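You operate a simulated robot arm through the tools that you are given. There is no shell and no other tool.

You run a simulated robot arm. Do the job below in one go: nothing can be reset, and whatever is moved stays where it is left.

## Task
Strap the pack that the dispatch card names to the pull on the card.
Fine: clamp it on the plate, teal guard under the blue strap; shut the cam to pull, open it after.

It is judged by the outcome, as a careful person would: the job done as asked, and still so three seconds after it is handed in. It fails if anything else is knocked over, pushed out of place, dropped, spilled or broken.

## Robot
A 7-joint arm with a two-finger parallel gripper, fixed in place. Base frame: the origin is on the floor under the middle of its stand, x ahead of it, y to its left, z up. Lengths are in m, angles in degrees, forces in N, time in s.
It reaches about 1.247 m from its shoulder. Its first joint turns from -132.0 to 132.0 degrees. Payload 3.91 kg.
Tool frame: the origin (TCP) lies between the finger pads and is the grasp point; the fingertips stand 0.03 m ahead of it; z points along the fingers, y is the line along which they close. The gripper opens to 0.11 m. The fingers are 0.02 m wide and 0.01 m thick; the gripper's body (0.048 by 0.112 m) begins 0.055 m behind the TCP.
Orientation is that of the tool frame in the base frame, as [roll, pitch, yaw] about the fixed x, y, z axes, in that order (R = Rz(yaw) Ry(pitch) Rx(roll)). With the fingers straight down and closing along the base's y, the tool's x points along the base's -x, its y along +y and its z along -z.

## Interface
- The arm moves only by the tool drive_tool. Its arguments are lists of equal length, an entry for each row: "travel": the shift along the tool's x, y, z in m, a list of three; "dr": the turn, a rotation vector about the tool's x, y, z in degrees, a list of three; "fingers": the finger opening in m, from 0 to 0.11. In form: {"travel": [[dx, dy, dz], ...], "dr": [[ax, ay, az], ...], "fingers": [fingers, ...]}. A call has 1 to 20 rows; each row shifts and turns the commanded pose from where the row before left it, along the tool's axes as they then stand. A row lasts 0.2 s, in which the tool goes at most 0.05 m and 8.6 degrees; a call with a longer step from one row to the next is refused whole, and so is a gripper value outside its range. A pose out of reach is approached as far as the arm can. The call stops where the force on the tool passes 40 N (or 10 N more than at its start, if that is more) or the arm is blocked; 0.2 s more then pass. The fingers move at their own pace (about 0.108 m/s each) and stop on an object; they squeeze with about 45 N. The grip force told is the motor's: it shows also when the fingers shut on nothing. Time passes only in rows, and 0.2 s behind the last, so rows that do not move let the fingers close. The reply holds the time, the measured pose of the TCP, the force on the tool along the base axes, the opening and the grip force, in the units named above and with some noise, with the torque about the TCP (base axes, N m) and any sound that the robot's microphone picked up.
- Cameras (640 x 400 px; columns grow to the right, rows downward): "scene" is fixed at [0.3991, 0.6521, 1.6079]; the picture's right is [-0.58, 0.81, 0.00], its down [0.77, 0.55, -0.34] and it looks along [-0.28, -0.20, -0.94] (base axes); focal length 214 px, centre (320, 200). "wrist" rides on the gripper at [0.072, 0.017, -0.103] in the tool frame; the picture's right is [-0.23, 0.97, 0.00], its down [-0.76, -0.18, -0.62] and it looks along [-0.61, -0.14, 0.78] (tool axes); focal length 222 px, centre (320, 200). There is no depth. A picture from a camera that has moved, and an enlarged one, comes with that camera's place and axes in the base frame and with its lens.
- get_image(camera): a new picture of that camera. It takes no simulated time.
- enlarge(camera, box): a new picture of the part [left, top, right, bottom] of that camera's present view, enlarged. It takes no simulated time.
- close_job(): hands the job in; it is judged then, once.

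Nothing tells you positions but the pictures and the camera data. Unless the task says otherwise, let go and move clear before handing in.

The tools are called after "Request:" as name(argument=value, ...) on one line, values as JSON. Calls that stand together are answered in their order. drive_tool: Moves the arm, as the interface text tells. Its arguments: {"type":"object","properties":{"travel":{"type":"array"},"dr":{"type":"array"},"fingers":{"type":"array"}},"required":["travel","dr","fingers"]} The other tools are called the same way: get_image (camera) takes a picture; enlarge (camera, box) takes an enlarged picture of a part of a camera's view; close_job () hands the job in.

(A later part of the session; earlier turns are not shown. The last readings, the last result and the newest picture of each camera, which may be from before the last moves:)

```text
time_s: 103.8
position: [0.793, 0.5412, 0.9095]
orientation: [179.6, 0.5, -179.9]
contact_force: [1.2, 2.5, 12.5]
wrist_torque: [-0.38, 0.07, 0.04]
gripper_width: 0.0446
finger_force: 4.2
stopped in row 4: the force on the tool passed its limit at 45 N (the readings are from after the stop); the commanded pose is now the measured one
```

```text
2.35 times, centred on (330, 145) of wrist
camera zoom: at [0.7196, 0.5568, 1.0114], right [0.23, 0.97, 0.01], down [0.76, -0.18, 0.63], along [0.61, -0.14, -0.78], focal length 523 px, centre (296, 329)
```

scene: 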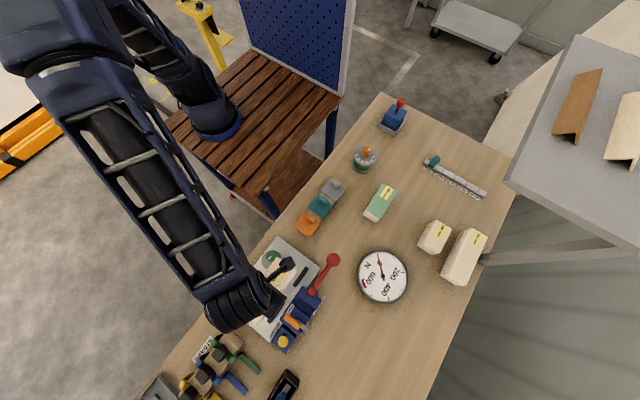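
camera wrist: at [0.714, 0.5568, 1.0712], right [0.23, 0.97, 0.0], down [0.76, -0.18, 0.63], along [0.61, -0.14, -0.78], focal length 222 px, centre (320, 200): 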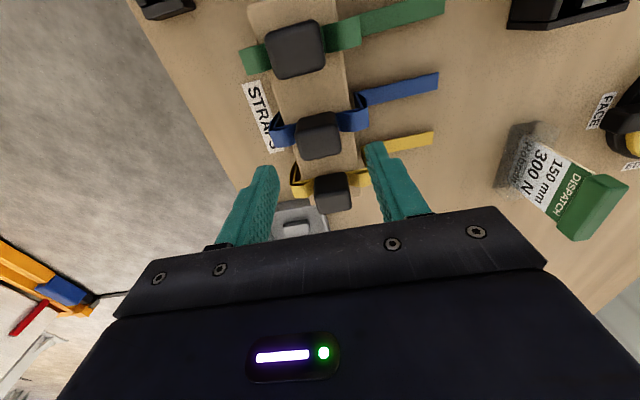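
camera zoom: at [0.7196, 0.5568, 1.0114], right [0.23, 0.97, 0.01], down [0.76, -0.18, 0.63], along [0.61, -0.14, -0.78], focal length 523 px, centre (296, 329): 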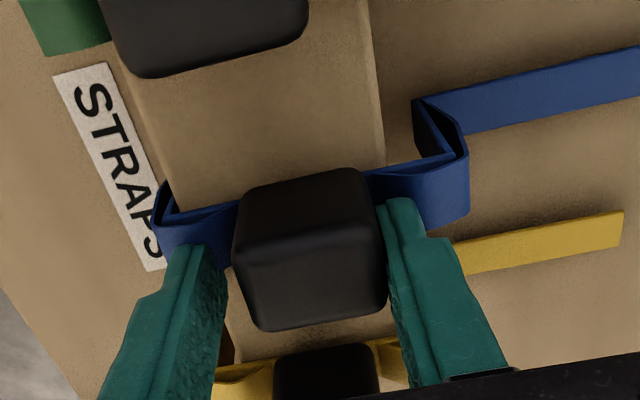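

A fingertip touched the strap band, slightly higher than I estimated. I'll raise 2.5 mm and close on the handle there.

Request:
drive_tool(travel=[[0, 0, -0.0025], [0, 0, 0], [0, 0, 0], [0, 0, 0]], dr=[[0, 0, 0], [0, 0, 0], [0, 0, 0], [0, 0, 0]], fingers=[0.05, 0.03, 0.0, 0.0])

Request:
enlarge(camera="wrist", box=[220, 60, 440, 230])

Request:
enlarge(camera="scene", box=[160, 310, 290, 400])

```text
time_s: 104.8
position: [0.7932, 0.5405, 0.9093]
orientation: [179.7, 0.4, 180.0]
contact_force: [-0.5, 0.9, 0.3]
wrist_torque: [0.0, 0.01, 0.05]
gripper_width: 0.0333
finger_force: 45.0
```

```text
2.35 times, centred on (330, 145) of wrist
camera zoom: at [0.7195, 0.5566, 1.0123], right [0.23, 0.97, 0.01], down [0.76, -0.18, 0.63], along [0.61, -0.14, -0.78], focal length 523 px, centre (296, 329)
```

zoom: 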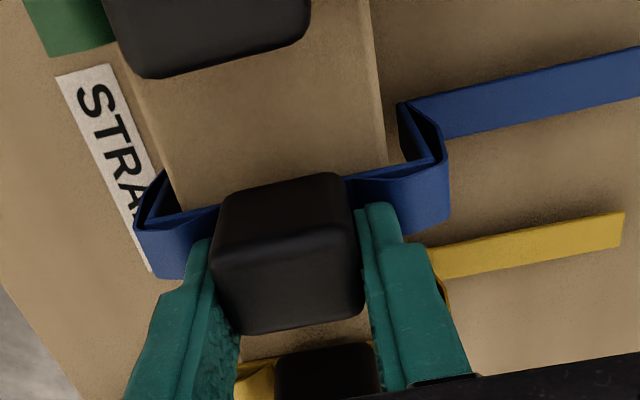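

```text
4.44 times, centred on (225, 355) of scene
camera zoom: at [0.3991, 0.6521, 1.6079], right [-0.58, 0.81, 0.0], down [0.77, 0.55, -0.34], along [-0.28, -0.2, -0.94], focal length 953 px, centre (742, -489)
```

zoom: 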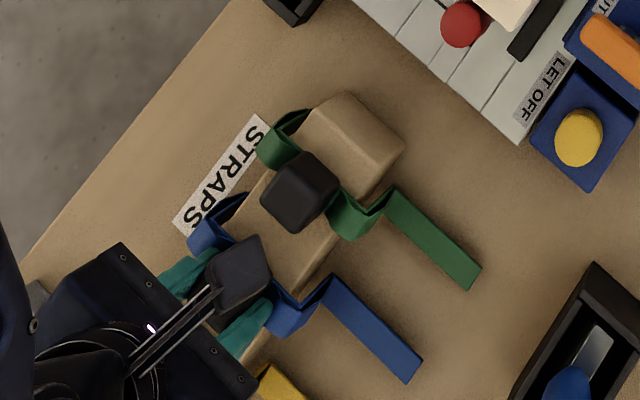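

The blue strap's handle is gripped at 33 mm. I'm lifting it straight up to see the whole strap.

Request:
drive_tool(travel=[[0, 0, -0.01], [0, 0, -0.02], [0, 0, -0.03], [0, 0, -0.04], [0, 0, -0.04], [0, 0, -0.03], [0, 0, 0]], dr=[[0, 0, 0], [0, 0, 0], [0, 0, 0], [0, 0, 0], [0, 0, 0], [0, 0, 0], [0, 0, 0]], fingers=[0.0, 0.0, 0.0, 0.0, 0.0, 0.0, 0.0])

Request:
get_image(camera="wrist")

Request:
enlarge(camera="wrist", box=[220, 60, 440, 230])

Request:
enlarge(camera="scene", box=[130, 260, 290, 400])

```text
time_s: 106.4
position: [0.7916, 0.5389, 1.0805]
orientation: [179.6, 0.4, -180.0]
contact_force: [-0.3, -0.9, -1.0]
wrist_torque: [0.01, 0.04, 0.0]
gripper_width: 0.0332
finger_force: 44.4
```

```text
taken
camera wrist: at [0.7181, 0.555, 1.183], right [0.23, 0.97, 0.01], down [0.76, -0.18, 0.63], along [0.61, -0.14, -0.78], focal length 222 px, centre (320, 200)
```

wrist: 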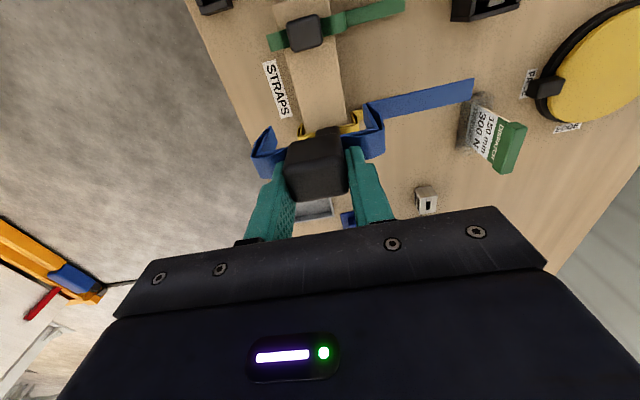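

```text
2.35 times, centred on (330, 145) of wrist
camera zoom: at [0.7181, 0.555, 1.183], right [0.23, 0.97, 0.01], down [0.76, -0.18, 0.63], along [0.61, -0.14, -0.78], focal length 523 px, centre (296, 329)
```

zoom: 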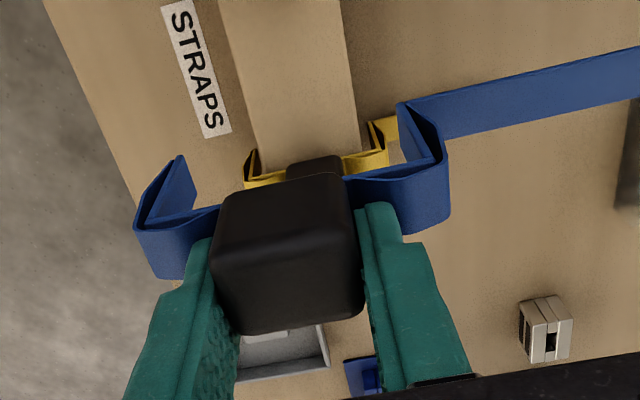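

```text
2.86 times, centred on (210, 330) of scene
camera zoom: at [0.3991, 0.6521, 1.6079], right [-0.58, 0.81, 0.0], down [0.77, 0.55, -0.34], along [-0.28, -0.2, -0.94], focal length 613 px, centre (634, -171)
```

zoom: 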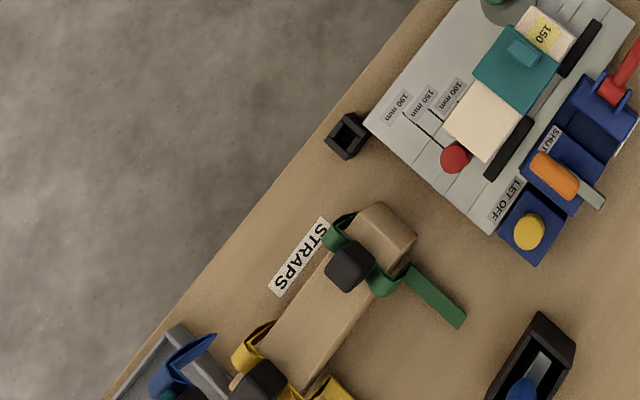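

The strap lifts cleanly as a saddle with legs about 45 mm either side and the tail pointing +y. I'll carry it, high, to above the guard at x≈0.503, y≈0.562.

Request:
drive_tool(travel=[[0, 0, -0.02], [0.0412, 0.0033, 0], [0.0412, 0.0033, 0], [0.0412, 0.0033, 0], [0.0412, 0.0033, 0], [0.0412, 0.0033, 0], [0.0412, 0.0033, 0], [0.0412, 0.003, 0], [0, 0, 0], [0, 0, 0]], dr=[[0, 0, 0], [0, 0, 0], [0, 0, 0], [0, 0, 0], [0, 0, 0], [0, 0, 0], [0, 0, 0], [0, 0, 0], [0, 0, 0], [0, 0, 0]], fingers=[0.0, 0.0, 0.0, 0.0, 0.0, 0.0, 0.0, 0.0, 0.0, 0.0])

Request:
get_image(camera="wrist")

Request:
enlarge(camera="scene", box=[220, 220, 360, 350])

```text
time_s: 108.6
position: [0.5041, 0.5627, 1.0982]
orientation: [179.8, 0.3, -179.9]
contact_force: [-0.2, 0.1, -0.6]
wrist_torque: [0.02, 0.03, 0.01]
gripper_width: 0.033
finger_force: 45.0
```

```text
taken
camera wrist: at [0.4299, 0.5785, 1.2003], right [0.23, 0.97, 0.01], down [0.76, -0.18, 0.63], along [0.61, -0.14, -0.78], focal length 222 px, centre (320, 200)
```

wrist: 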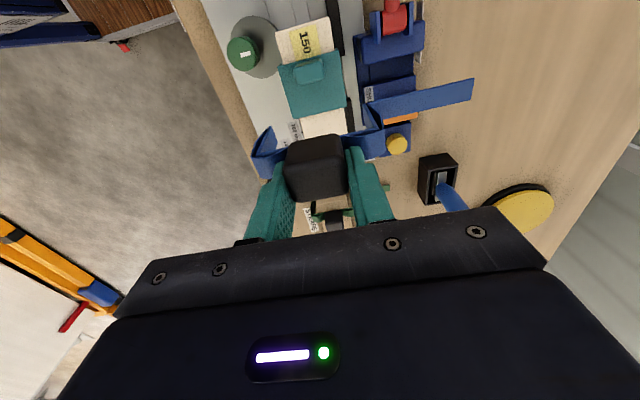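

```text
3.08 times, centred on (290, 285) of scene
camera zoom: at [0.3991, 0.6521, 1.6079], right [-0.58, 0.81, 0.0], down [0.77, 0.55, -0.34], along [-0.28, -0.2, -0.94], focal length 660 px, centre (412, -62)
```

zoom: 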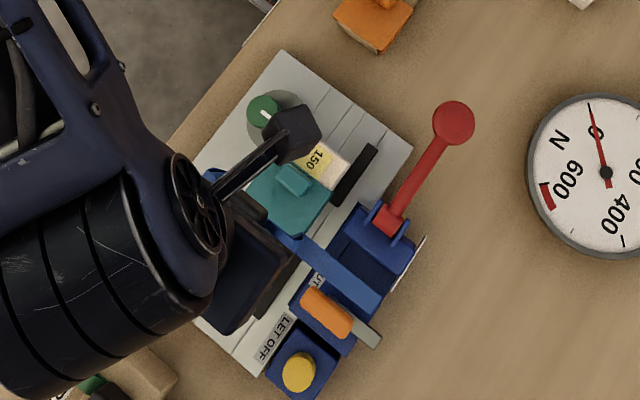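

The strap is above the pack with its tail heading for the channel. I'm lowering to just above the blocks and checking alignment.

Request:
drive_tool(travel=[[0, 0, 0.03], [0, 0, 0.03], [0, 0, 0.03], [0, 0, 0.005], [0, 0, 0]], dr=[[0, 0, 0], [0, 0, 0], [0, 0, 0], [0, 0, 0], [0, 0, 0]], fingers=[0.0, 0.0, 0.0, 0.0, 0.0])

Request:
get_image(camera="wrist")

Request:
enlarge(camera="wrist", box=[230, 40, 490, 220])

Request:
enlarge(camera="scene", box=[240, 230, 340, 330])

```text
time_s: 109.8
position: [0.5054, 0.5632, 1.0037]
orientation: [179.7, 0.5, -179.9]
contact_force: [-0.3, -0.3, -1.1]
wrist_torque: [-0.02, -0.02, 0.0]
gripper_width: 0.0331
finger_force: 44.4
```

```text
taken
camera wrist: at [0.4306, 0.579, 1.1056], right [0.23, 0.97, 0.01], down [0.76, -0.18, 0.63], along [0.61, -0.14, -0.78], focal length 222 px, centre (320, 200)
```

wrist: 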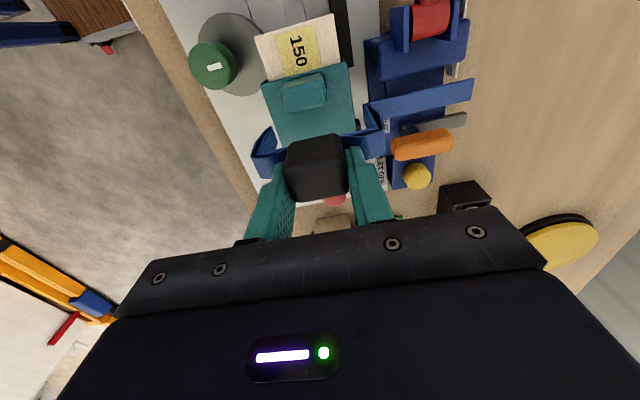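

```text
2.22 times, centred on (360, 130) of wrist
camera zoom: at [0.4306, 0.579, 1.1056], right [0.23, 0.97, 0.01], down [0.76, -0.18, 0.63], along [0.61, -0.14, -0.78], focal length 494 px, centre (231, 356)
```

zoom: 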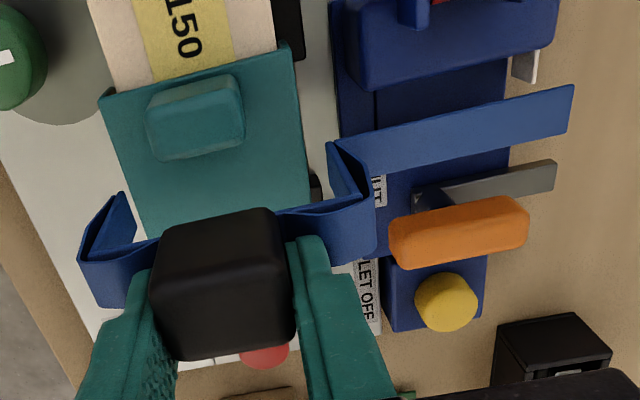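

```text
4.00 times, centred on (290, 280) of scene
camera zoom: at [0.3991, 0.6521, 1.6079], right [-0.58, 0.81, 0.0], down [0.77, 0.55, -0.34], along [-0.28, -0.2, -0.94], focal length 858 px, centre (440, -120)
```

zoom: 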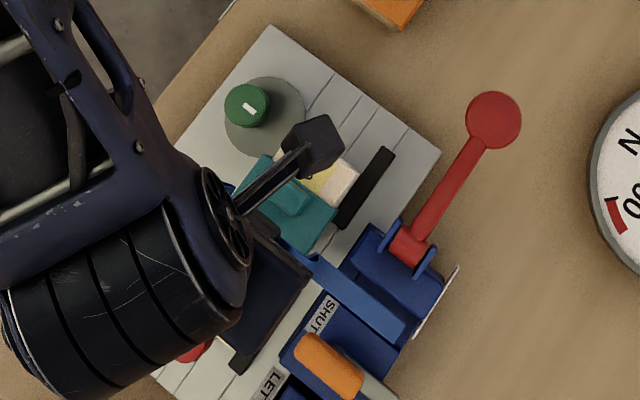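

I need a sharper look at the tail relative to the channel before lowering.

Request:
enlarge(camera="scene", box=[265, 260, 325, 320])

Request:
enlarge(camera="wrist", box=[340, 40, 490, 170])

```text
6.67 times, centred on (295, 290) of scene
camera zoom: at [0.3991, 0.6521, 1.6079], right [-0.58, 0.81, 0.0], down [0.77, 0.55, -0.34], along [-0.28, -0.2, -0.94], focal length 1430 px, centre (487, -400)
```

zoom: 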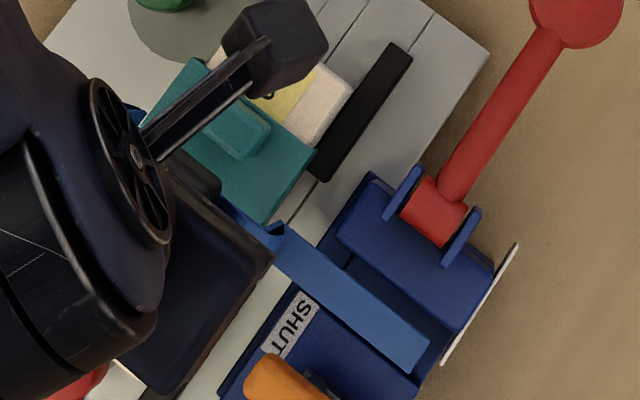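

```text
3.08 times, centred on (415, 105) of wrist
camera zoom: at [0.4306, 0.579, 1.1056], right [0.23, 0.97, 0.01], down [0.76, -0.18, 0.63], along [0.61, -0.14, -0.78], focal length 684 px, centre (28, 492)
```

zoom: 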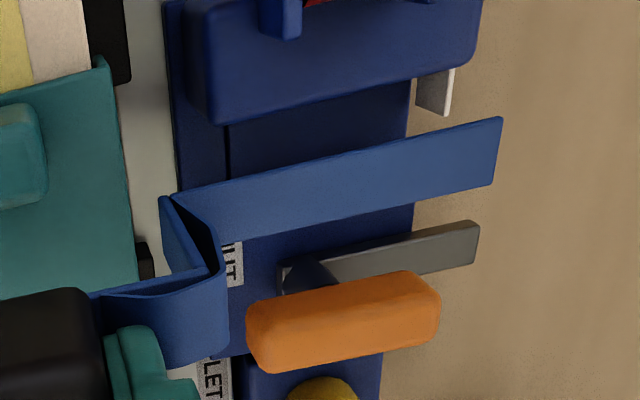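

Combining both cameras, the 19 mm wide tail sits at x≈0.498 and the channel spans x≈0.4855–0.517. I'll shift 3 mm toward +x to centre it and lower further.

Request:
drive_tool(travel=[[-0.003, -0.001, 0.01], [0, 0, 0.015], [0, 0, 0]], dr=[[0, 0, 0], [0, 0, 0], [0, 0, 0]], fingers=[0.0, 0.0, 0.0])

Request:
enlarge(camera="wrist", box=[230, 40, 490, 220])

Request:
enlarge(camera="scene", box=[265, 260, 325, 320])

```text
time_s: 110.6
position: [0.506, 0.5623, 0.9777]
orientation: [179.7, 0.5, 179.9]
contact_force: [0.7, -8.1, 1.8]
wrist_torque: [-0.73, 0.03, 0.11]
gripper_width: 0.0332
finger_force: 45.5
```

```text
2.22 times, centred on (360, 130) of wrist
camera zoom: at [0.4337, 0.5777, 1.0799], right [0.23, 0.97, 0.01], down [0.76, -0.18, 0.63], along [0.61, -0.14, -0.78], focal length 494 px, centre (231, 356)
```

zoom: 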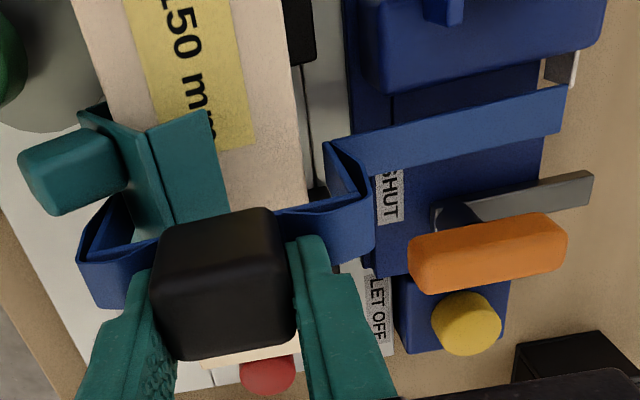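

```text
6.67 times, centred on (295, 290) of scene
camera zoom: at [0.3991, 0.6521, 1.6079], right [-0.58, 0.81, 0.0], down [0.77, 0.55, -0.34], along [-0.28, -0.2, -0.94], focal length 1430 px, centre (487, -400)
```

zoom: 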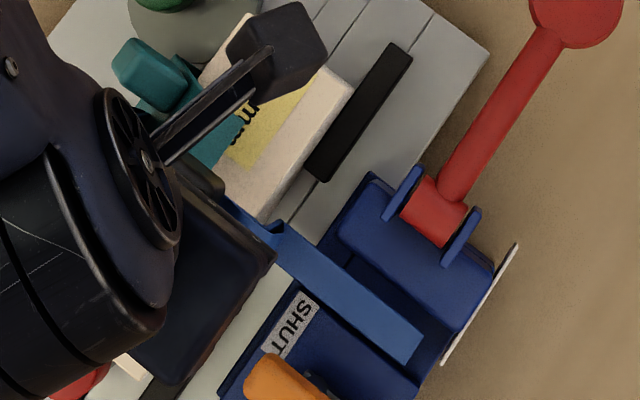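

The guard has been tipped off toward -y: the strap's legs clear the guard by only 2–3 mm, and the -y leg came down on the guard's edge. I'm stopping to look closely before moving anything.

Request:
get_image(camera="wrist")

Request:
enlarge(camera="wrist", box=[230, 70, 350, 170])

Request:
enlarge(camera="scene", box=[255, 240, 305, 290])

```text
taken
camera wrist: at [0.4337, 0.5777, 1.0799], right [0.23, 0.97, 0.01], down [0.76, -0.18, 0.63], along [0.61, -0.14, -0.78], focal length 222 px, centre (320, 200)
```

wrist: 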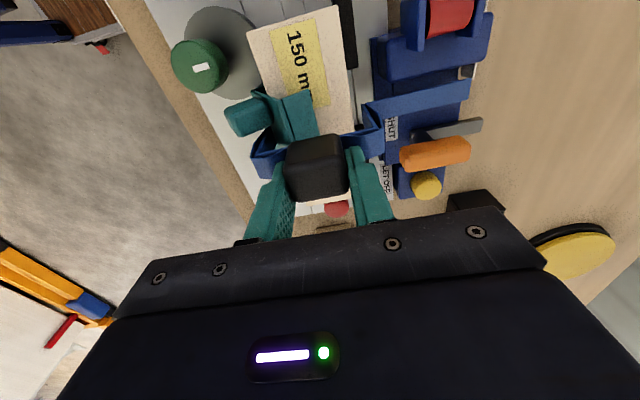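

```text
4.00 times, centred on (290, 120) of wrist
camera zoom: at [0.4337, 0.5777, 1.0799], right [0.23, 0.97, 0.01], down [0.76, -0.18, 0.63], along [0.61, -0.14, -0.78], focal length 888 px, centre (440, 520)
```

zoom: 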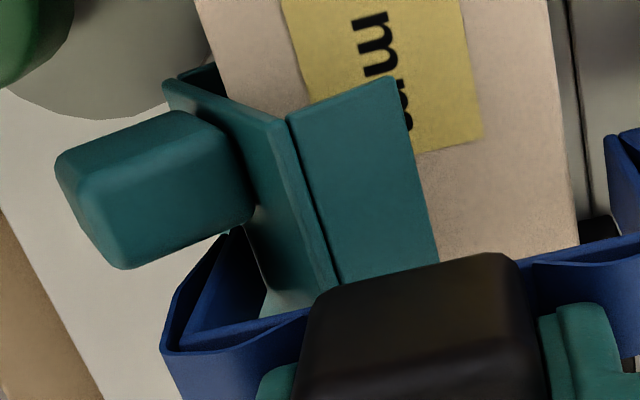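

```text
8.00 times, centred on (280, 265) of scene
camera zoom: at [0.3991, 0.6521, 1.6079], right [-0.58, 0.81, 0.0], down [0.77, 0.55, -0.34], along [-0.28, -0.2, -0.94], focal length 1716 px, centre (640, -320)
```

zoom: 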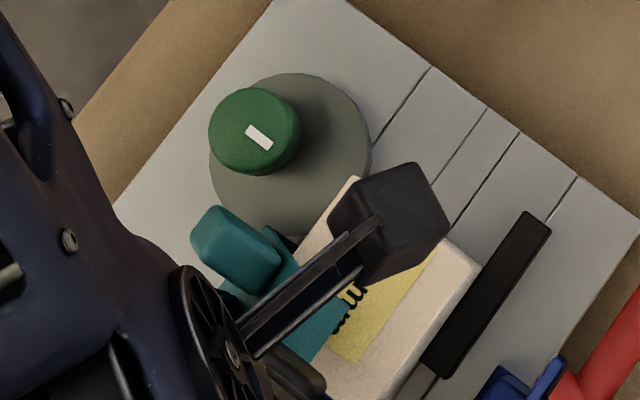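

The guard rolled 90° over the pack's -y edge. Its plate now stands against the pack's side, the knob points -y, and one of its lips, which are longer than I thought, rests on top of the pack. I'll ease the strap 2 mm to -y and raise it slowly straight up, watching the guard.

Request:
drive_tool(travel=[[0, -0.002, 0], [0, 0, -0.01], [0, 0, -0.01], [0, 0, -0.01], [0, 0, 0]], dr=[[0, 0, 0], [0, 0, 0], [0, 0, 0], [0, 0, 0], [0, 0, 0]], fingers=[0.0, 0.0, 0.0, 0.0, 0.0])

Request:
enlarge(camera="wrist", box=[220, 50, 400, 200])

Request:
enlarge(camera="scene", box=[255, 240, 305, 290])

```text
time_s: 111.8
position: [0.5084, 0.5596, 1.0084]
orientation: [179.7, 0.4, -180.0]
contact_force: [0.0, 0.5, 0.6]
wrist_torque: [0.02, 0.01, 0.0]
gripper_width: 0.0331
finger_force: 45.2
```

```text
2.67 times, centred on (310, 125) of wrist
camera zoom: at [0.4334, 0.576, 1.1107], right [0.23, 0.97, 0.01], down [0.76, -0.18, 0.63], along [0.61, -0.14, -0.78], focal length 592 px, centre (347, 400)
```

zoom: 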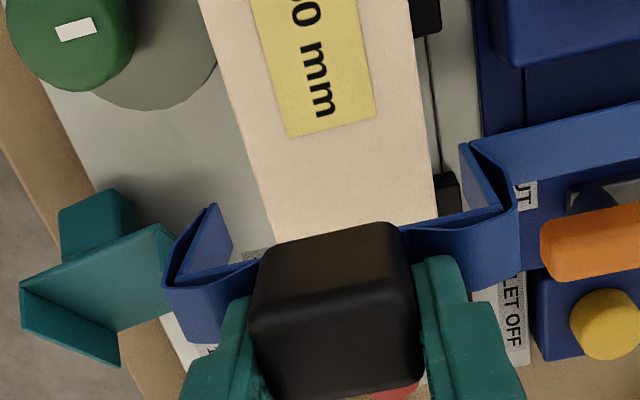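

```text
8.00 times, centred on (280, 265) of scene
camera zoom: at [0.3991, 0.6521, 1.6079], right [-0.58, 0.81, 0.0], down [0.77, 0.55, -0.34], along [-0.28, -0.2, -0.94], focal length 1716 px, centre (640, -320)
```

zoom: 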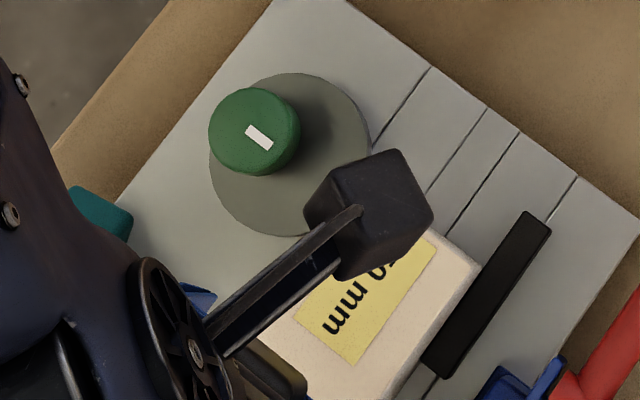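

The guard slid off toward -y and is near the plate's front edge. I need to see exactly where it rests before letting any more time pass.

Request:
enlarge(camera="wrist", box=[210, 90, 310, 200])

Request:
get_image(camera="wrist")

Request:
enlarge(camera="scene", box=[215, 240, 295, 320])

```text
3.64 times, centred on (260, 145) of wrist
camera zoom: at [0.4334, 0.576, 1.1107], right [0.23, 0.97, 0.01], down [0.76, -0.18, 0.63], along [0.61, -0.14, -0.78], focal length 808 px, centre (538, 400)
```

zoom: 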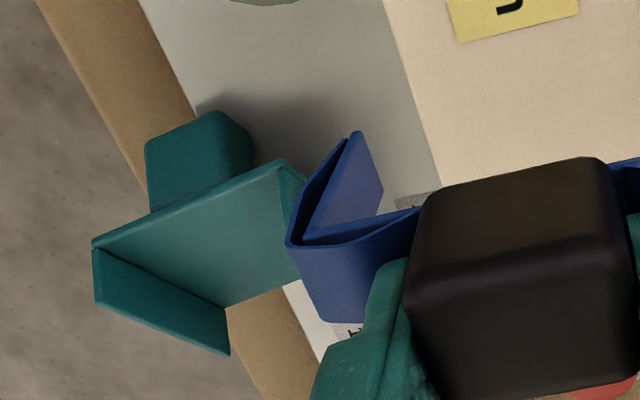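

```text
taken
camera wrist: at [0.4334, 0.576, 1.1107], right [0.23, 0.97, 0.01], down [0.76, -0.18, 0.63], along [0.61, -0.14, -0.78], focal length 222 px, centre (320, 200)
```

wrist: 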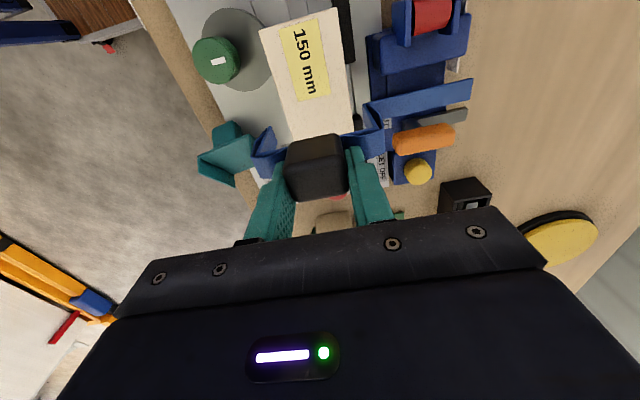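

```text
5.00 times, centred on (255, 280) of scene
camera zoom: at [0.3991, 0.6521, 1.6079], right [-0.58, 0.81, 0.0], down [0.77, 0.55, -0.34], along [-0.28, -0.2, -0.94], focal length 1072 px, centre (645, -200)
```

zoom: 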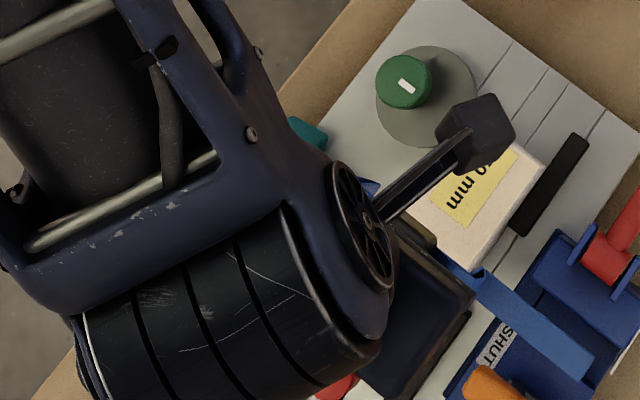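

The guard seems to be resting near the plate's front edge at about (0.50, 0.45), close to the strap's leg. I'll wait one short step without moving, to see whether it's at rest.

Request:
drive_tool(travel=[[0, 0, 0]], dr=[[0, 0, 0]], fingers=[0.0])

Request:
enlarge(camera="wrist", box=[210, 90, 310, 200])

Request:
get_image(camera="scene")

```text
time_s: 112.2
position: [0.5072, 0.5604, 1.0084]
orientation: [179.7, 0.5, 180.0]
contact_force: [0.1, -0.1, -0.7]
wrist_torque: [0.01, -0.04, -0.03]
gripper_width: 0.0333
finger_force: 44.7
```

```text
3.64 times, centred on (260, 145) of wrist
camera zoom: at [0.4333, 0.576, 1.1106], right [0.23, 0.97, 0.01], down [0.76, -0.18, 0.63], along [0.61, -0.14, -0.78], focal length 808 px, centre (538, 400)
```

zoom: 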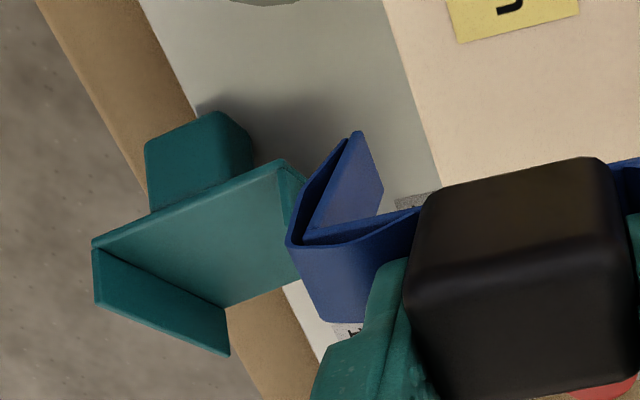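

```text
taken
```

scene: 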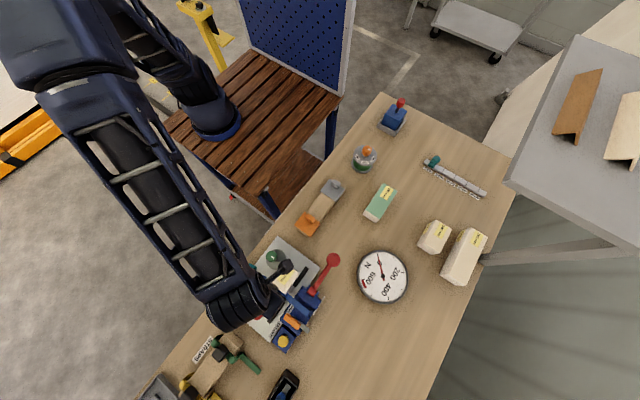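

The guard is at rest: upside down near the plate's front-left edge, roughly x 0.52–0.58, y 0.406–0.477. First I'll raise the strap vertically clear of it and hang the strap back on its rack, to free the gripper.

Request:
drive_tool(travel=[[0, 0, -0.02], [0, 0, -0.03], [0, 0, -0.04], [-0.041, -0.0028, 0], [-0.041, -0.0028, 0], [-0.041, -0.0028, 0], [-0.041, -0.0028, 0], [-0.041, -0.0028, 0], [-0.041, -0.0028, 0], [-0.04, -0.0031, 0], [0, 0, 0]], dr=[[0, 0, 0], [0, 0, 0], [0, 0, 0], [0, 0, 0], [0, 0, 0], [0, 0, 0], [0, 0, 0], [0, 0, 0], [0, 0, 0], [0, 0, 0], [0, 0, 0]], fingers=[0.0, 0.0, 0.0, 0.0, 0.0, 0.0, 0.0, 0.0, 0.0, 0.0, 0.0])

Request:
get_image(camera="wrist")

Request:
get_image(camera="scene")

```text
time_s: 114.6
position: [0.7934, 0.5378, 1.1]
orientation: [179.7, 0.4, 180.0]
contact_force: [-0.1, -0.2, -0.3]
wrist_torque: [0.01, -0.04, -0.02]
gripper_width: 0.0332
finger_force: 45.0
```

```text
taken
camera wrist: at [0.7193, 0.555, 1.2035], right [0.23, 0.97, 0.01], down [0.76, -0.18, 0.63], along [0.61, -0.14, -0.78], focal length 222 px, centre (320, 200)
```

wrist: 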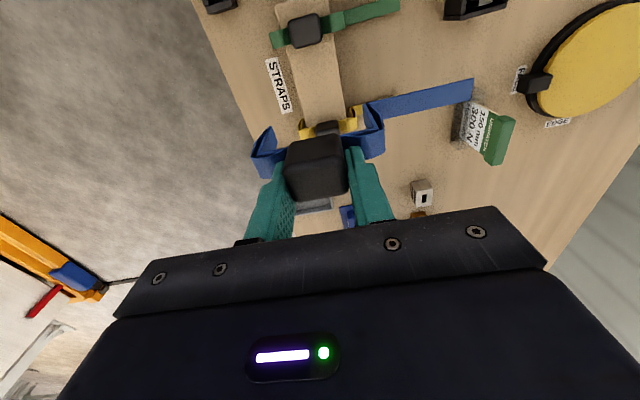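

```text
taken
```

scene: 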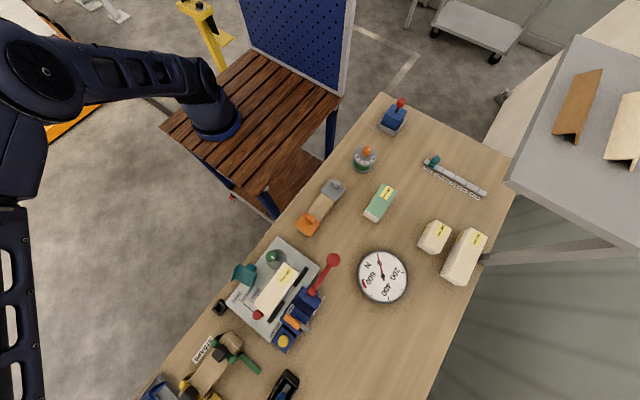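

Request:
enlarge(camera="scene", box=[210, 240, 310, 320])

Request:
enlarge(camera="scene", box=[220, 255, 270, 305])

```text
5.00 times, centred on (260, 280) of scene
camera zoom: at [0.3991, 0.6521, 1.6079], right [-0.58, 0.81, 0.0], down [0.77, 0.55, -0.34], along [-0.28, -0.2, -0.94], focal length 1072 px, centre (620, -200)
```

zoom: 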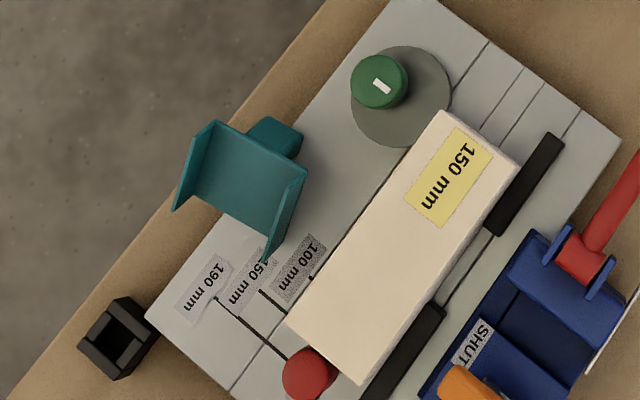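

```text
8.00 times, centred on (245, 280) of scene
camera zoom: at [0.3991, 0.6521, 1.6079], right [-0.58, 0.81, 0.0], down [0.77, 0.55, -0.34], along [-0.28, -0.2, -0.94], focal length 1716 px, centre (920, -440)
```

zoom: 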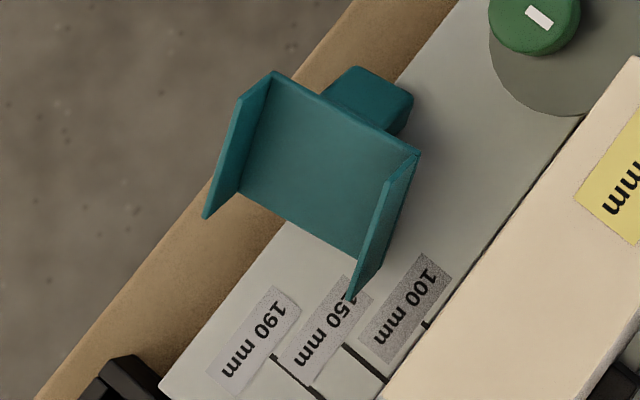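

The strap is held clear. I'll hang it back on its rack exactly where it came from, at TCP (0.793, 0.5405, 0.909).

Request:
drive_tool(travel=[[0, 0.0025, 0.03], [0, 0, 0.045], [0, 0, 0.045], [0, 0, 0.04], [0, 0, 0.02], [0, 0, 0]], dr=[[0, 0, 0], [0, 0, 0], [0, 0, 0], [0, 0, 0], [0, 0, 0], [0, 0, 0]], fingers=[0.0, 0.0, 0.0, 0.0, 0.0, 0.0])

Request:
enlarge(camera="wrist", box=[220, 60, 440, 230])

```text
time_s: 116.0
position: [0.794, 0.5421, 0.9201]
orientation: [179.8, 0.4, -180.0]
contact_force: [0.2, 0.8, -0.9]
wrist_torque: [0.01, 0.01, 0.01]
gripper_width: 0.0332
finger_force: 44.9
```

```text
2.35 times, centred on (330, 145) of wrist
camera zoom: at [0.7197, 0.5584, 1.0221], right [0.23, 0.97, 0.01], down [0.76, -0.18, 0.63], along [0.61, -0.14, -0.78], focal length 523 px, centre (296, 329)
```

zoom: 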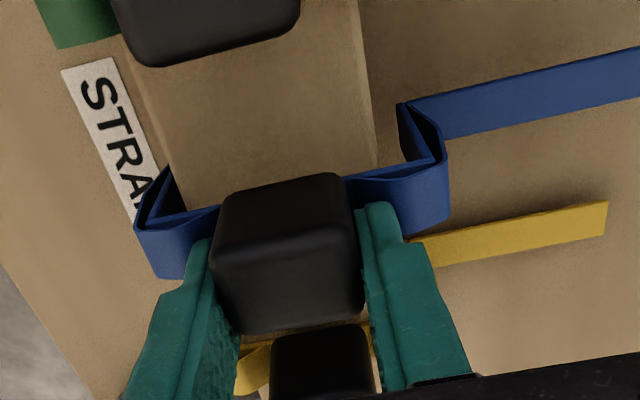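

The strap is straddling the rack evenly. I'm lowering the last centimetre and releasing.

Request:
drive_tool(travel=[[0, -0.001, 0.005], [0, 0, 0.004], [0, 0, 0.002], [0, 0, 0]], dr=[[0, 0, 0], [0, 0, 0], [0, 0, 0], [0, 0, 0]], fingers=[0.0, 0.0, 0.0, 0.0])

```text
time_s: 117.0
position: [0.7932, 0.5425, 0.9092]
orientation: [179.7, 0.4, -180.0]
contact_force: [-1.2, -1.6, 6.6]
wrist_torque: [-0.22, 0.11, -0.01]
gripper_width: 0.0333
finger_force: 45.2
```

Seated on the rack. I'm opening slightly and rising.

Request:
drive_tool(travel=[[0, 0, -0.001], [0, 0, 0], [0, 0, -0.005], [0, 0, -0.02], [0, 0, -0.04], [0, 0, -0.045], [0, 0, -0.045], [0, 0, 0]], dr=[[0, 0, 0], [0, 0, 0], [0, 0, 0], [0, 0, 0], [0, 0, 0], [0, 0, 0], [0, 0, 0], [0, 0, 0]], fingers=[0.042, 0.042, 0.045, 0.05, 0.05, 0.05, 0.05, 0.05])

Request:
get_image(camera="wrist")

```text
time_s: 118.8
position: [0.793, 0.5409, 1.065]
orientation: [179.7, 0.4, -180.0]
contact_force: [0.5, -0.2, -0.6]
wrist_torque: [0.03, 0.0, -0.01]
gripper_width: 0.0499
finger_force: 0.2
```

```text
taken
camera wrist: at [0.719, 0.5572, 1.1674], right [0.23, 0.97, 0.01], down [0.76, -0.18, 0.63], along [0.61, -0.14, -0.78], focal length 222 px, centre (320, 200)
```

wrist: 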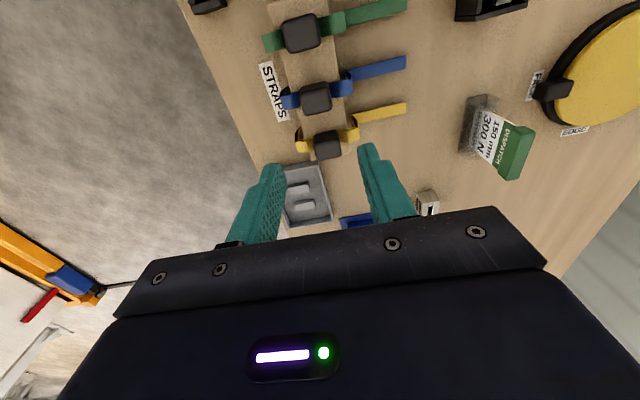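

The strap is back in place on its rack. I'll now go above the fallen guard to measure its pose.

Request:
drive_tool(travel=[[0.04, -0.018, 0], [0.04, -0.018, 0], [0.04, -0.018, 0], [0.04, -0.018, 0], [0.04, -0.018, 0], [0.023, -0.015, 0], [0, 0, 0]], dr=[[0.3, 0.4, 0], [0, 0, 0], [0, 0, 0], [0, 0, 0], [0, 0, 0], [0, 0, 0], [0, 0, 0]], fingers=[0.05, 0.05, 0.05, 0.05, 0.05, 0.05, 0.05])

Request:
get_image(camera="wrist")

Request:
enlarge(camera="wrist", box=[230, 0, 430, 180])

Request:
enlarge(camera="scene", box=[215, 245, 275, 305])

```text
time_s: 120.4
position: [0.5707, 0.4353, 1.0643]
orientation: [-180.0, 0.0, 180.0]
contact_force: [-0.1, -0.3, 0.1]
wrist_torque: [-0.01, 0.01, 0.01]
gripper_width: 0.0503
finger_force: 0.1
```

```text
taken
camera wrist: at [0.4974, 0.4519, 1.1679], right [0.23, 0.97, 0.0], down [0.76, -0.18, 0.62], along [0.61, -0.14, -0.78], focal length 222 px, centre (320, 200)
```

wrist: 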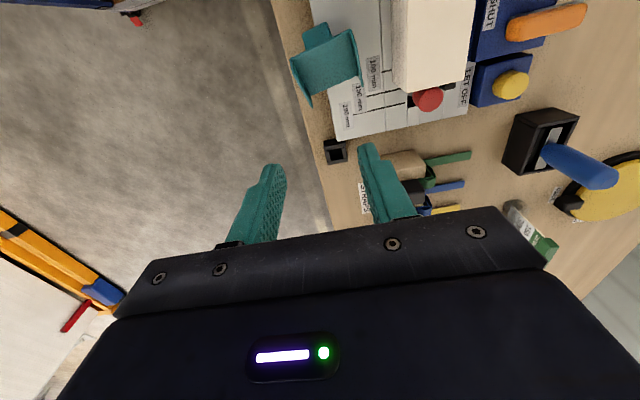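

```text
2.22 times, centred on (330, 90) of wrist
camera zoom: at [0.4974, 0.4519, 1.1679], right [0.23, 0.97, 0.0], down [0.76, -0.18, 0.62], along [0.61, -0.14, -0.78], focal length 494 px, centre (298, 444)
```

zoom: 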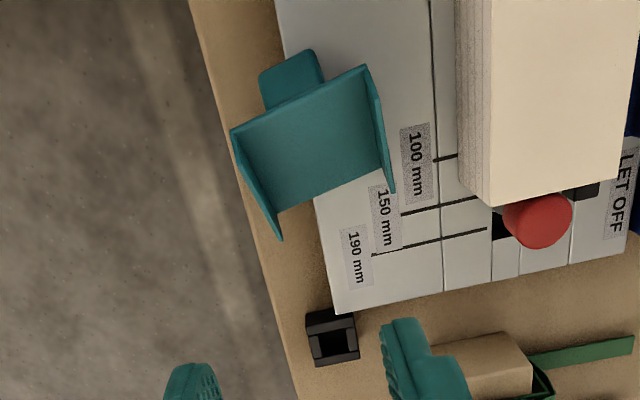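

```text
6.67 times, centred on (245, 275) of scene
camera zoom: at [0.3991, 0.6521, 1.6079], right [-0.58, 0.81, 0.0], down [0.77, 0.55, -0.34], along [-0.28, -0.2, -0.94], focal length 1430 px, centre (820, -300)
```

zoom: 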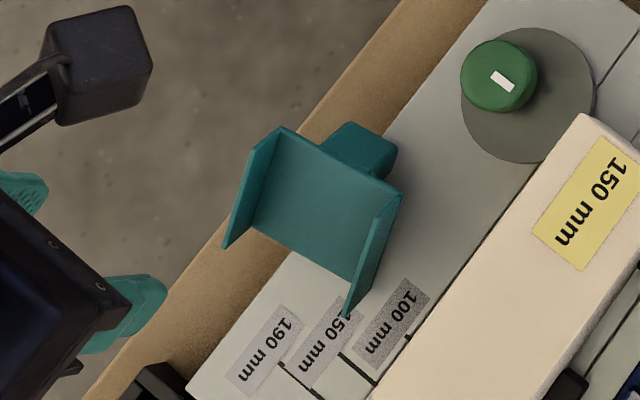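

The guard is upside down, tilted about 40° with its -x end propped on its knob and yawed about 8°. To recover it, I'll first grip its -y lip (centre near (0.55, 0.418)) from above, then stand it on end on open bench and turn it upright in stages. I'll align yaw and descend partway first.

Request:
drive_tool(travel=[[0, 0, 0], [0.0279, -0.0129, 0.02], [0, 0, 0.04], [0, 0, 0.04], [0, 0, 0]], dr=[[0, 0, -8.4], [0, 0, 0], [0, 0, 0], [0, 0, 0], [0, 0, 0]], fingers=[0.04, 0.04, 0.04, 0.04, 0.04])

Request:
get_image(camera="wrist")

Request:
enlarge(camera="wrist", box=[220, 40, 420, 220])

Request:
enlarge(camera="scene", box=[215, 245, 275, 305])

```text
time_s: 121.6
position: [0.5441, 0.4184, 0.9654]
orientation: [180.0, 0.0, -171.6]
contact_force: [-0.4, 0.1, 0.0]
wrist_torque: [0.0, -0.02, -0.02]
gripper_width: 0.0399
finger_force: 0.0
```

```text
taken
camera wrist: at [0.4697, 0.4245, 1.068], right [0.08, 1.0, 0.0], down [0.78, -0.06, 0.62], along [0.62, -0.05, -0.78], focal length 222 px, centre (320, 200)
```

wrist: 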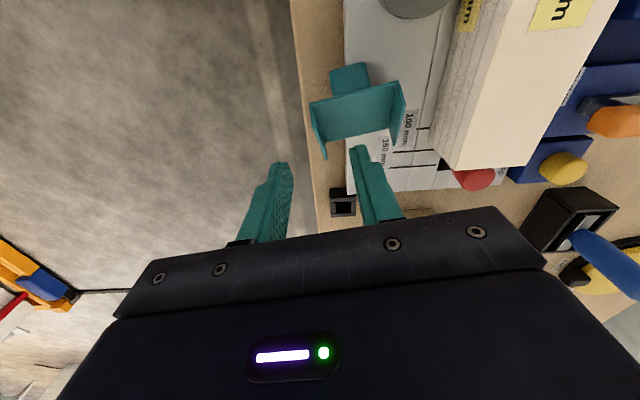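

```text
2.22 times, centred on (320, 130) of wrist
camera zoom: at [0.4697, 0.4245, 1.068], right [0.08, 1.0, 0.0], down [0.78, -0.06, 0.62], along [0.62, -0.05, -0.78], focal length 494 px, centre (320, 356)
```

zoom: 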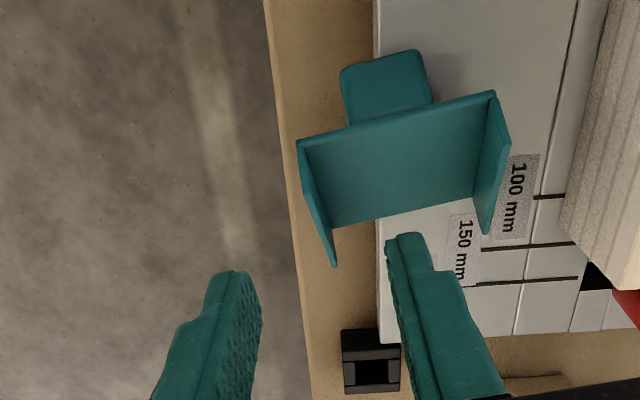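

```text
6.67 times, centred on (245, 275) of scene
camera zoom: at [0.3991, 0.6521, 1.6079], right [-0.58, 0.81, 0.0], down [0.77, 0.55, -0.34], along [-0.28, -0.2, -0.94], focal length 1430 px, centre (820, -300)
```

zoom: 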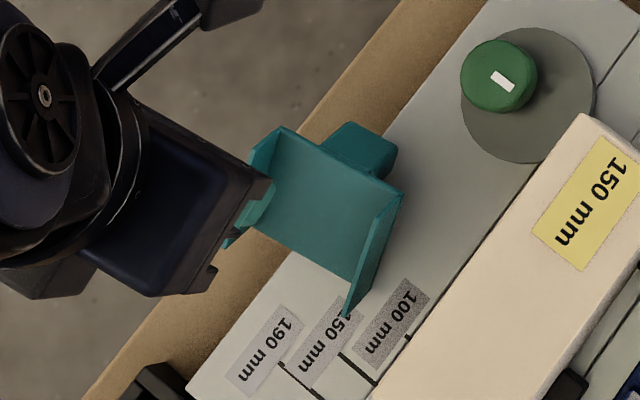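

The yaw matches and the lip is centred between the fingers. I'm lowering so the fingertips straddle the lip without reaching the plate, then closing gently.

Request:
drive_tool(travel=[[0, 0, 0.03], [0, 0, 0.025], [0, 0, 0.011], [0, 0, 0]], dr=[[0, 0, 0], [0, 0, 0], [0, 0, 0], [0, 0, 0]], fingers=[0.04, 0.04, 0.04, 0.04])

Request:
enlarge(camera="wrist", box=[220, 40, 420, 220])

```text
time_s: 122.6
position: [0.5451, 0.4186, 0.8993]
orientation: [180.0, 0.0, -171.6]
contact_force: [1.5, -0.6, 4.6]
wrist_torque: [0.11, 0.01, -0.05]
gripper_width: 0.0397
finger_force: 0.1
```

```text
2.22 times, centred on (320, 130) of wrist
camera zoom: at [0.4704, 0.4251, 1.0019], right [0.08, 1.0, 0.0], down [0.78, -0.06, 0.62], along [0.62, -0.05, -0.78], focal length 494 px, centre (320, 356)
```

zoom: 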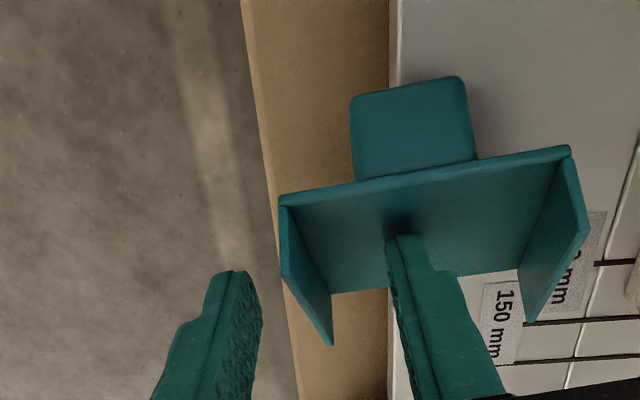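

The inner fingertip just touches the guard's plate. I'll raise 3 mm and close on the lip.

Request:
drive_tool(travel=[[0, 0, -0.003], [0, 0, 0], [0, 0, 0], [0, 0, 0], [0, 0, 0]], dr=[[0, 0, 0], [0, 0, 0], [0, 0, 0], [0, 0, 0], [0, 0, 0]], fingers=[0.03, 0.02, 0.01, 0.0, 0.0])

Request:
enlarge(camera="wrist", box=[220, 40, 420, 220])

```text
time_s: 123.8
position: [0.5443, 0.4189, 0.903]
orientation: [179.9, 0.0, -171.6]
contact_force: [0.2, -1.0, 0.5]
wrist_torque: [-0.02, 0.04, -0.01]
gripper_width: 0.0016
finger_force: 41.5
```

```text
2.22 times, centred on (320, 130) of wrist
camera zoom: at [0.47, 0.4252, 1.0048], right [0.08, 1.0, 0.0], down [0.78, -0.06, 0.62], along [0.62, -0.05, -0.78], focal length 494 px, centre (320, 356)
```

zoom: 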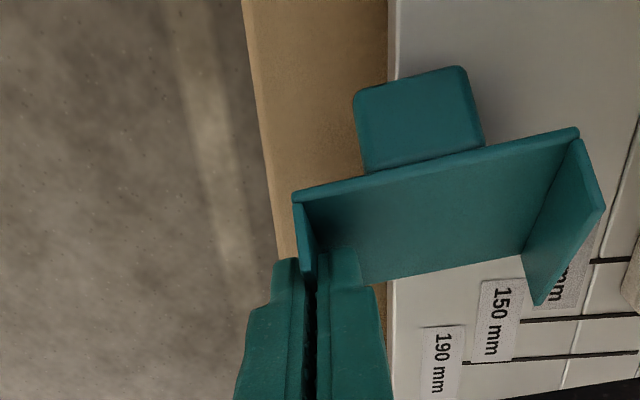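

The fingers have closed on the thin lip (about 2 mm). I'm lifting to confirm it's held.

Request:
drive_tool(travel=[[0, 0, -0.01], [0, 0, -0.02], [0, 0, -0.03], [0, 0, 0]], dr=[[0, 0, 0], [0, 0, 0], [0, 0, 0], [0, 0, 0]], fingers=[0.0, 0.0, 0.0, 0.0])

Request:
enlarge(camera="wrist", box=[220, 40, 420, 220])

Request:
enlarge(camera="scene", box=[210, 225, 290, 305])

```text
time_s: 124.8
position: [0.5449, 0.4193, 0.9626]
orientation: [180.0, 0.1, -171.5]
contact_force: [-0.5, -0.4, 0.3]
wrist_torque: [-0.01, -0.02, -0.03]
gripper_width: 0.0019
finger_force: 41.5
```

```text
2.22 times, centred on (320, 130) of wrist
camera zoom: at [0.4701, 0.4252, 1.0651], right [0.08, 1.0, 0.0], down [0.78, -0.06, 0.62], along [0.62, -0.05, -0.78], focal length 494 px, centre (320, 356)
```

zoom: 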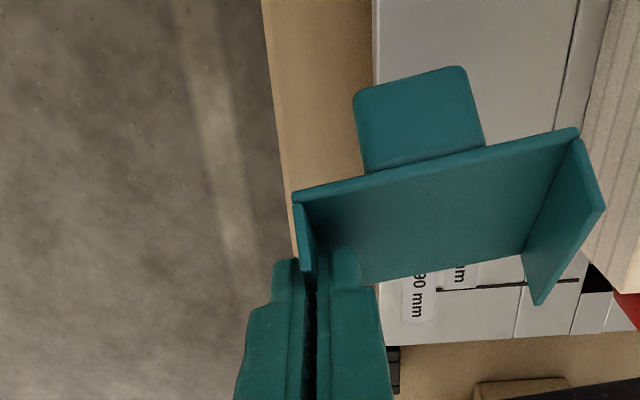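

```text
5.00 times, centred on (250, 265) of scene
camera zoom: at [0.3991, 0.6521, 1.6079], right [-0.58, 0.81, 0.0], down [0.77, 0.55, -0.34], along [-0.28, -0.2, -0.94], focal length 1072 px, centre (670, -125)
```

zoom: 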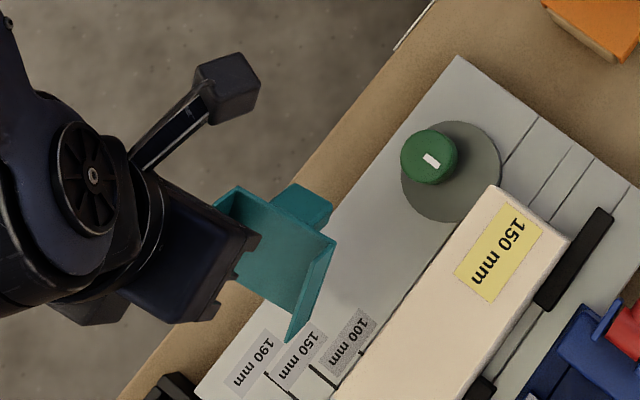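

The guard is held securely by the lip. I'll raise it, square the yaw, and carry it to the open bench area near (0.15, 0.57).

Request:
drive_tool(travel=[[0, 0, -0.04], [0, 0, -0.045], [0, 0, 0], [0.0395, 0.0148, 0], [0.0395, 0.0148, 0], [0.0395, 0.0148, 0], [0.0395, 0.0148, 0], [0.0395, 0.0148, 0], [0.0395, 0.0148, 0], [0.0395, 0.0148, 0], [0.0395, 0.0148, 0], [0.0395, 0.0148, 0], [0.0395, 0.0148, 0], [0, 0, 0]], dr=[[0, 0, 0], [0, 0, 0], [0, 0, 8.4], [0, 0, 0], [0, 0, 0], [0, 0, 0], [0, 0, 0], [0, 0, 0], [0, 0, 0], [0, 0, 0], [0, 0, 0], [0, 0, 0], [0, 0, 0], [0, 0, 0]], fingers=[0.0, 0.0, 0.0, 0.0, 0.0, 0.0, 0.0, 0.0, 0.0, 0.0, 0.0, 0.0, 0.0, 0.0])

Request:
drive_tool(travel=[[0, 0, 0], [0, 0, 0], [0, 0, 0], [0, 0, 0], [0, 0, 0], [0, 0, 0], [0, 0, 0]], dr=[[0, 8, 0], [0, 8, 0], [0, 8, 0], [0, 8, 0], [0, 8, 0], [0, 8, 0], [0, 2, 0]], fingers=[0.0, 0.0, 0.0, 0.0, 0.0, 0.0, 0.0])

Request:
get_image(camera="wrist")

Request:
get_image(camera="scene")

```text
time_s: 127.8
position: [0.1489, 0.5679, 1.0479]
orientation: [-180.0, 0.0, -180.0]
contact_force: [-0.2, -0.4, -0.4]
wrist_torque: [-0.02, 0.02, 0.03]
gripper_width: 0.0018
finger_force: 41.5
```

```text
time_s: 129.4
position: [0.1488, 0.5672, 1.0459]
orientation: [180.0, -50.2, -179.8]
contact_force: [-0.5, 0.3, 0.2]
wrist_torque: [-0.02, -0.05, 0.04]
gripper_width: 0.0015
finger_force: 41.6
```

```text
taken
camera wrist: at [0.181, 0.5837, 1.1684], right [0.14, 0.97, -0.17], down [0.97, -0.18, -0.18], along [-0.21, -0.14, -0.97], focal length 222 px, centre (320, 200)
```

wrist: 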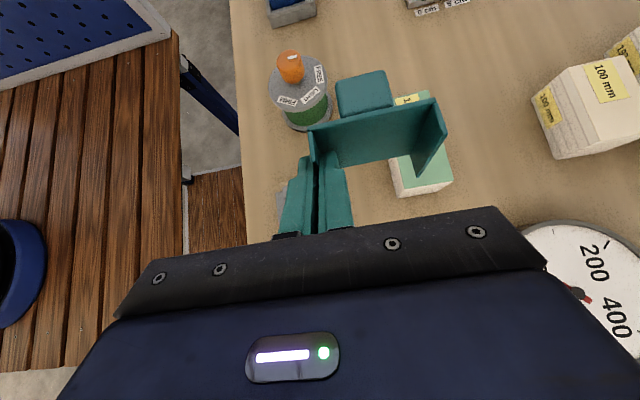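

```text
taken
```

scene: 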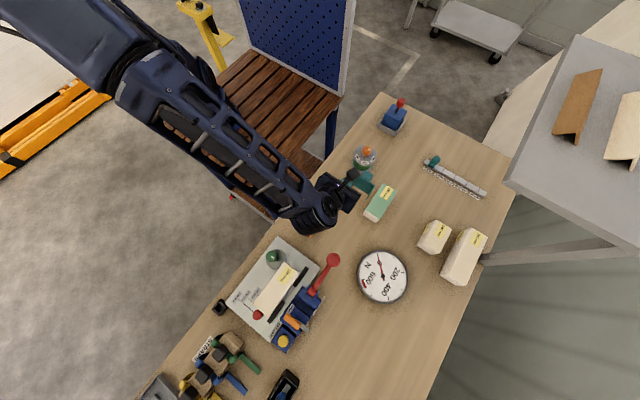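

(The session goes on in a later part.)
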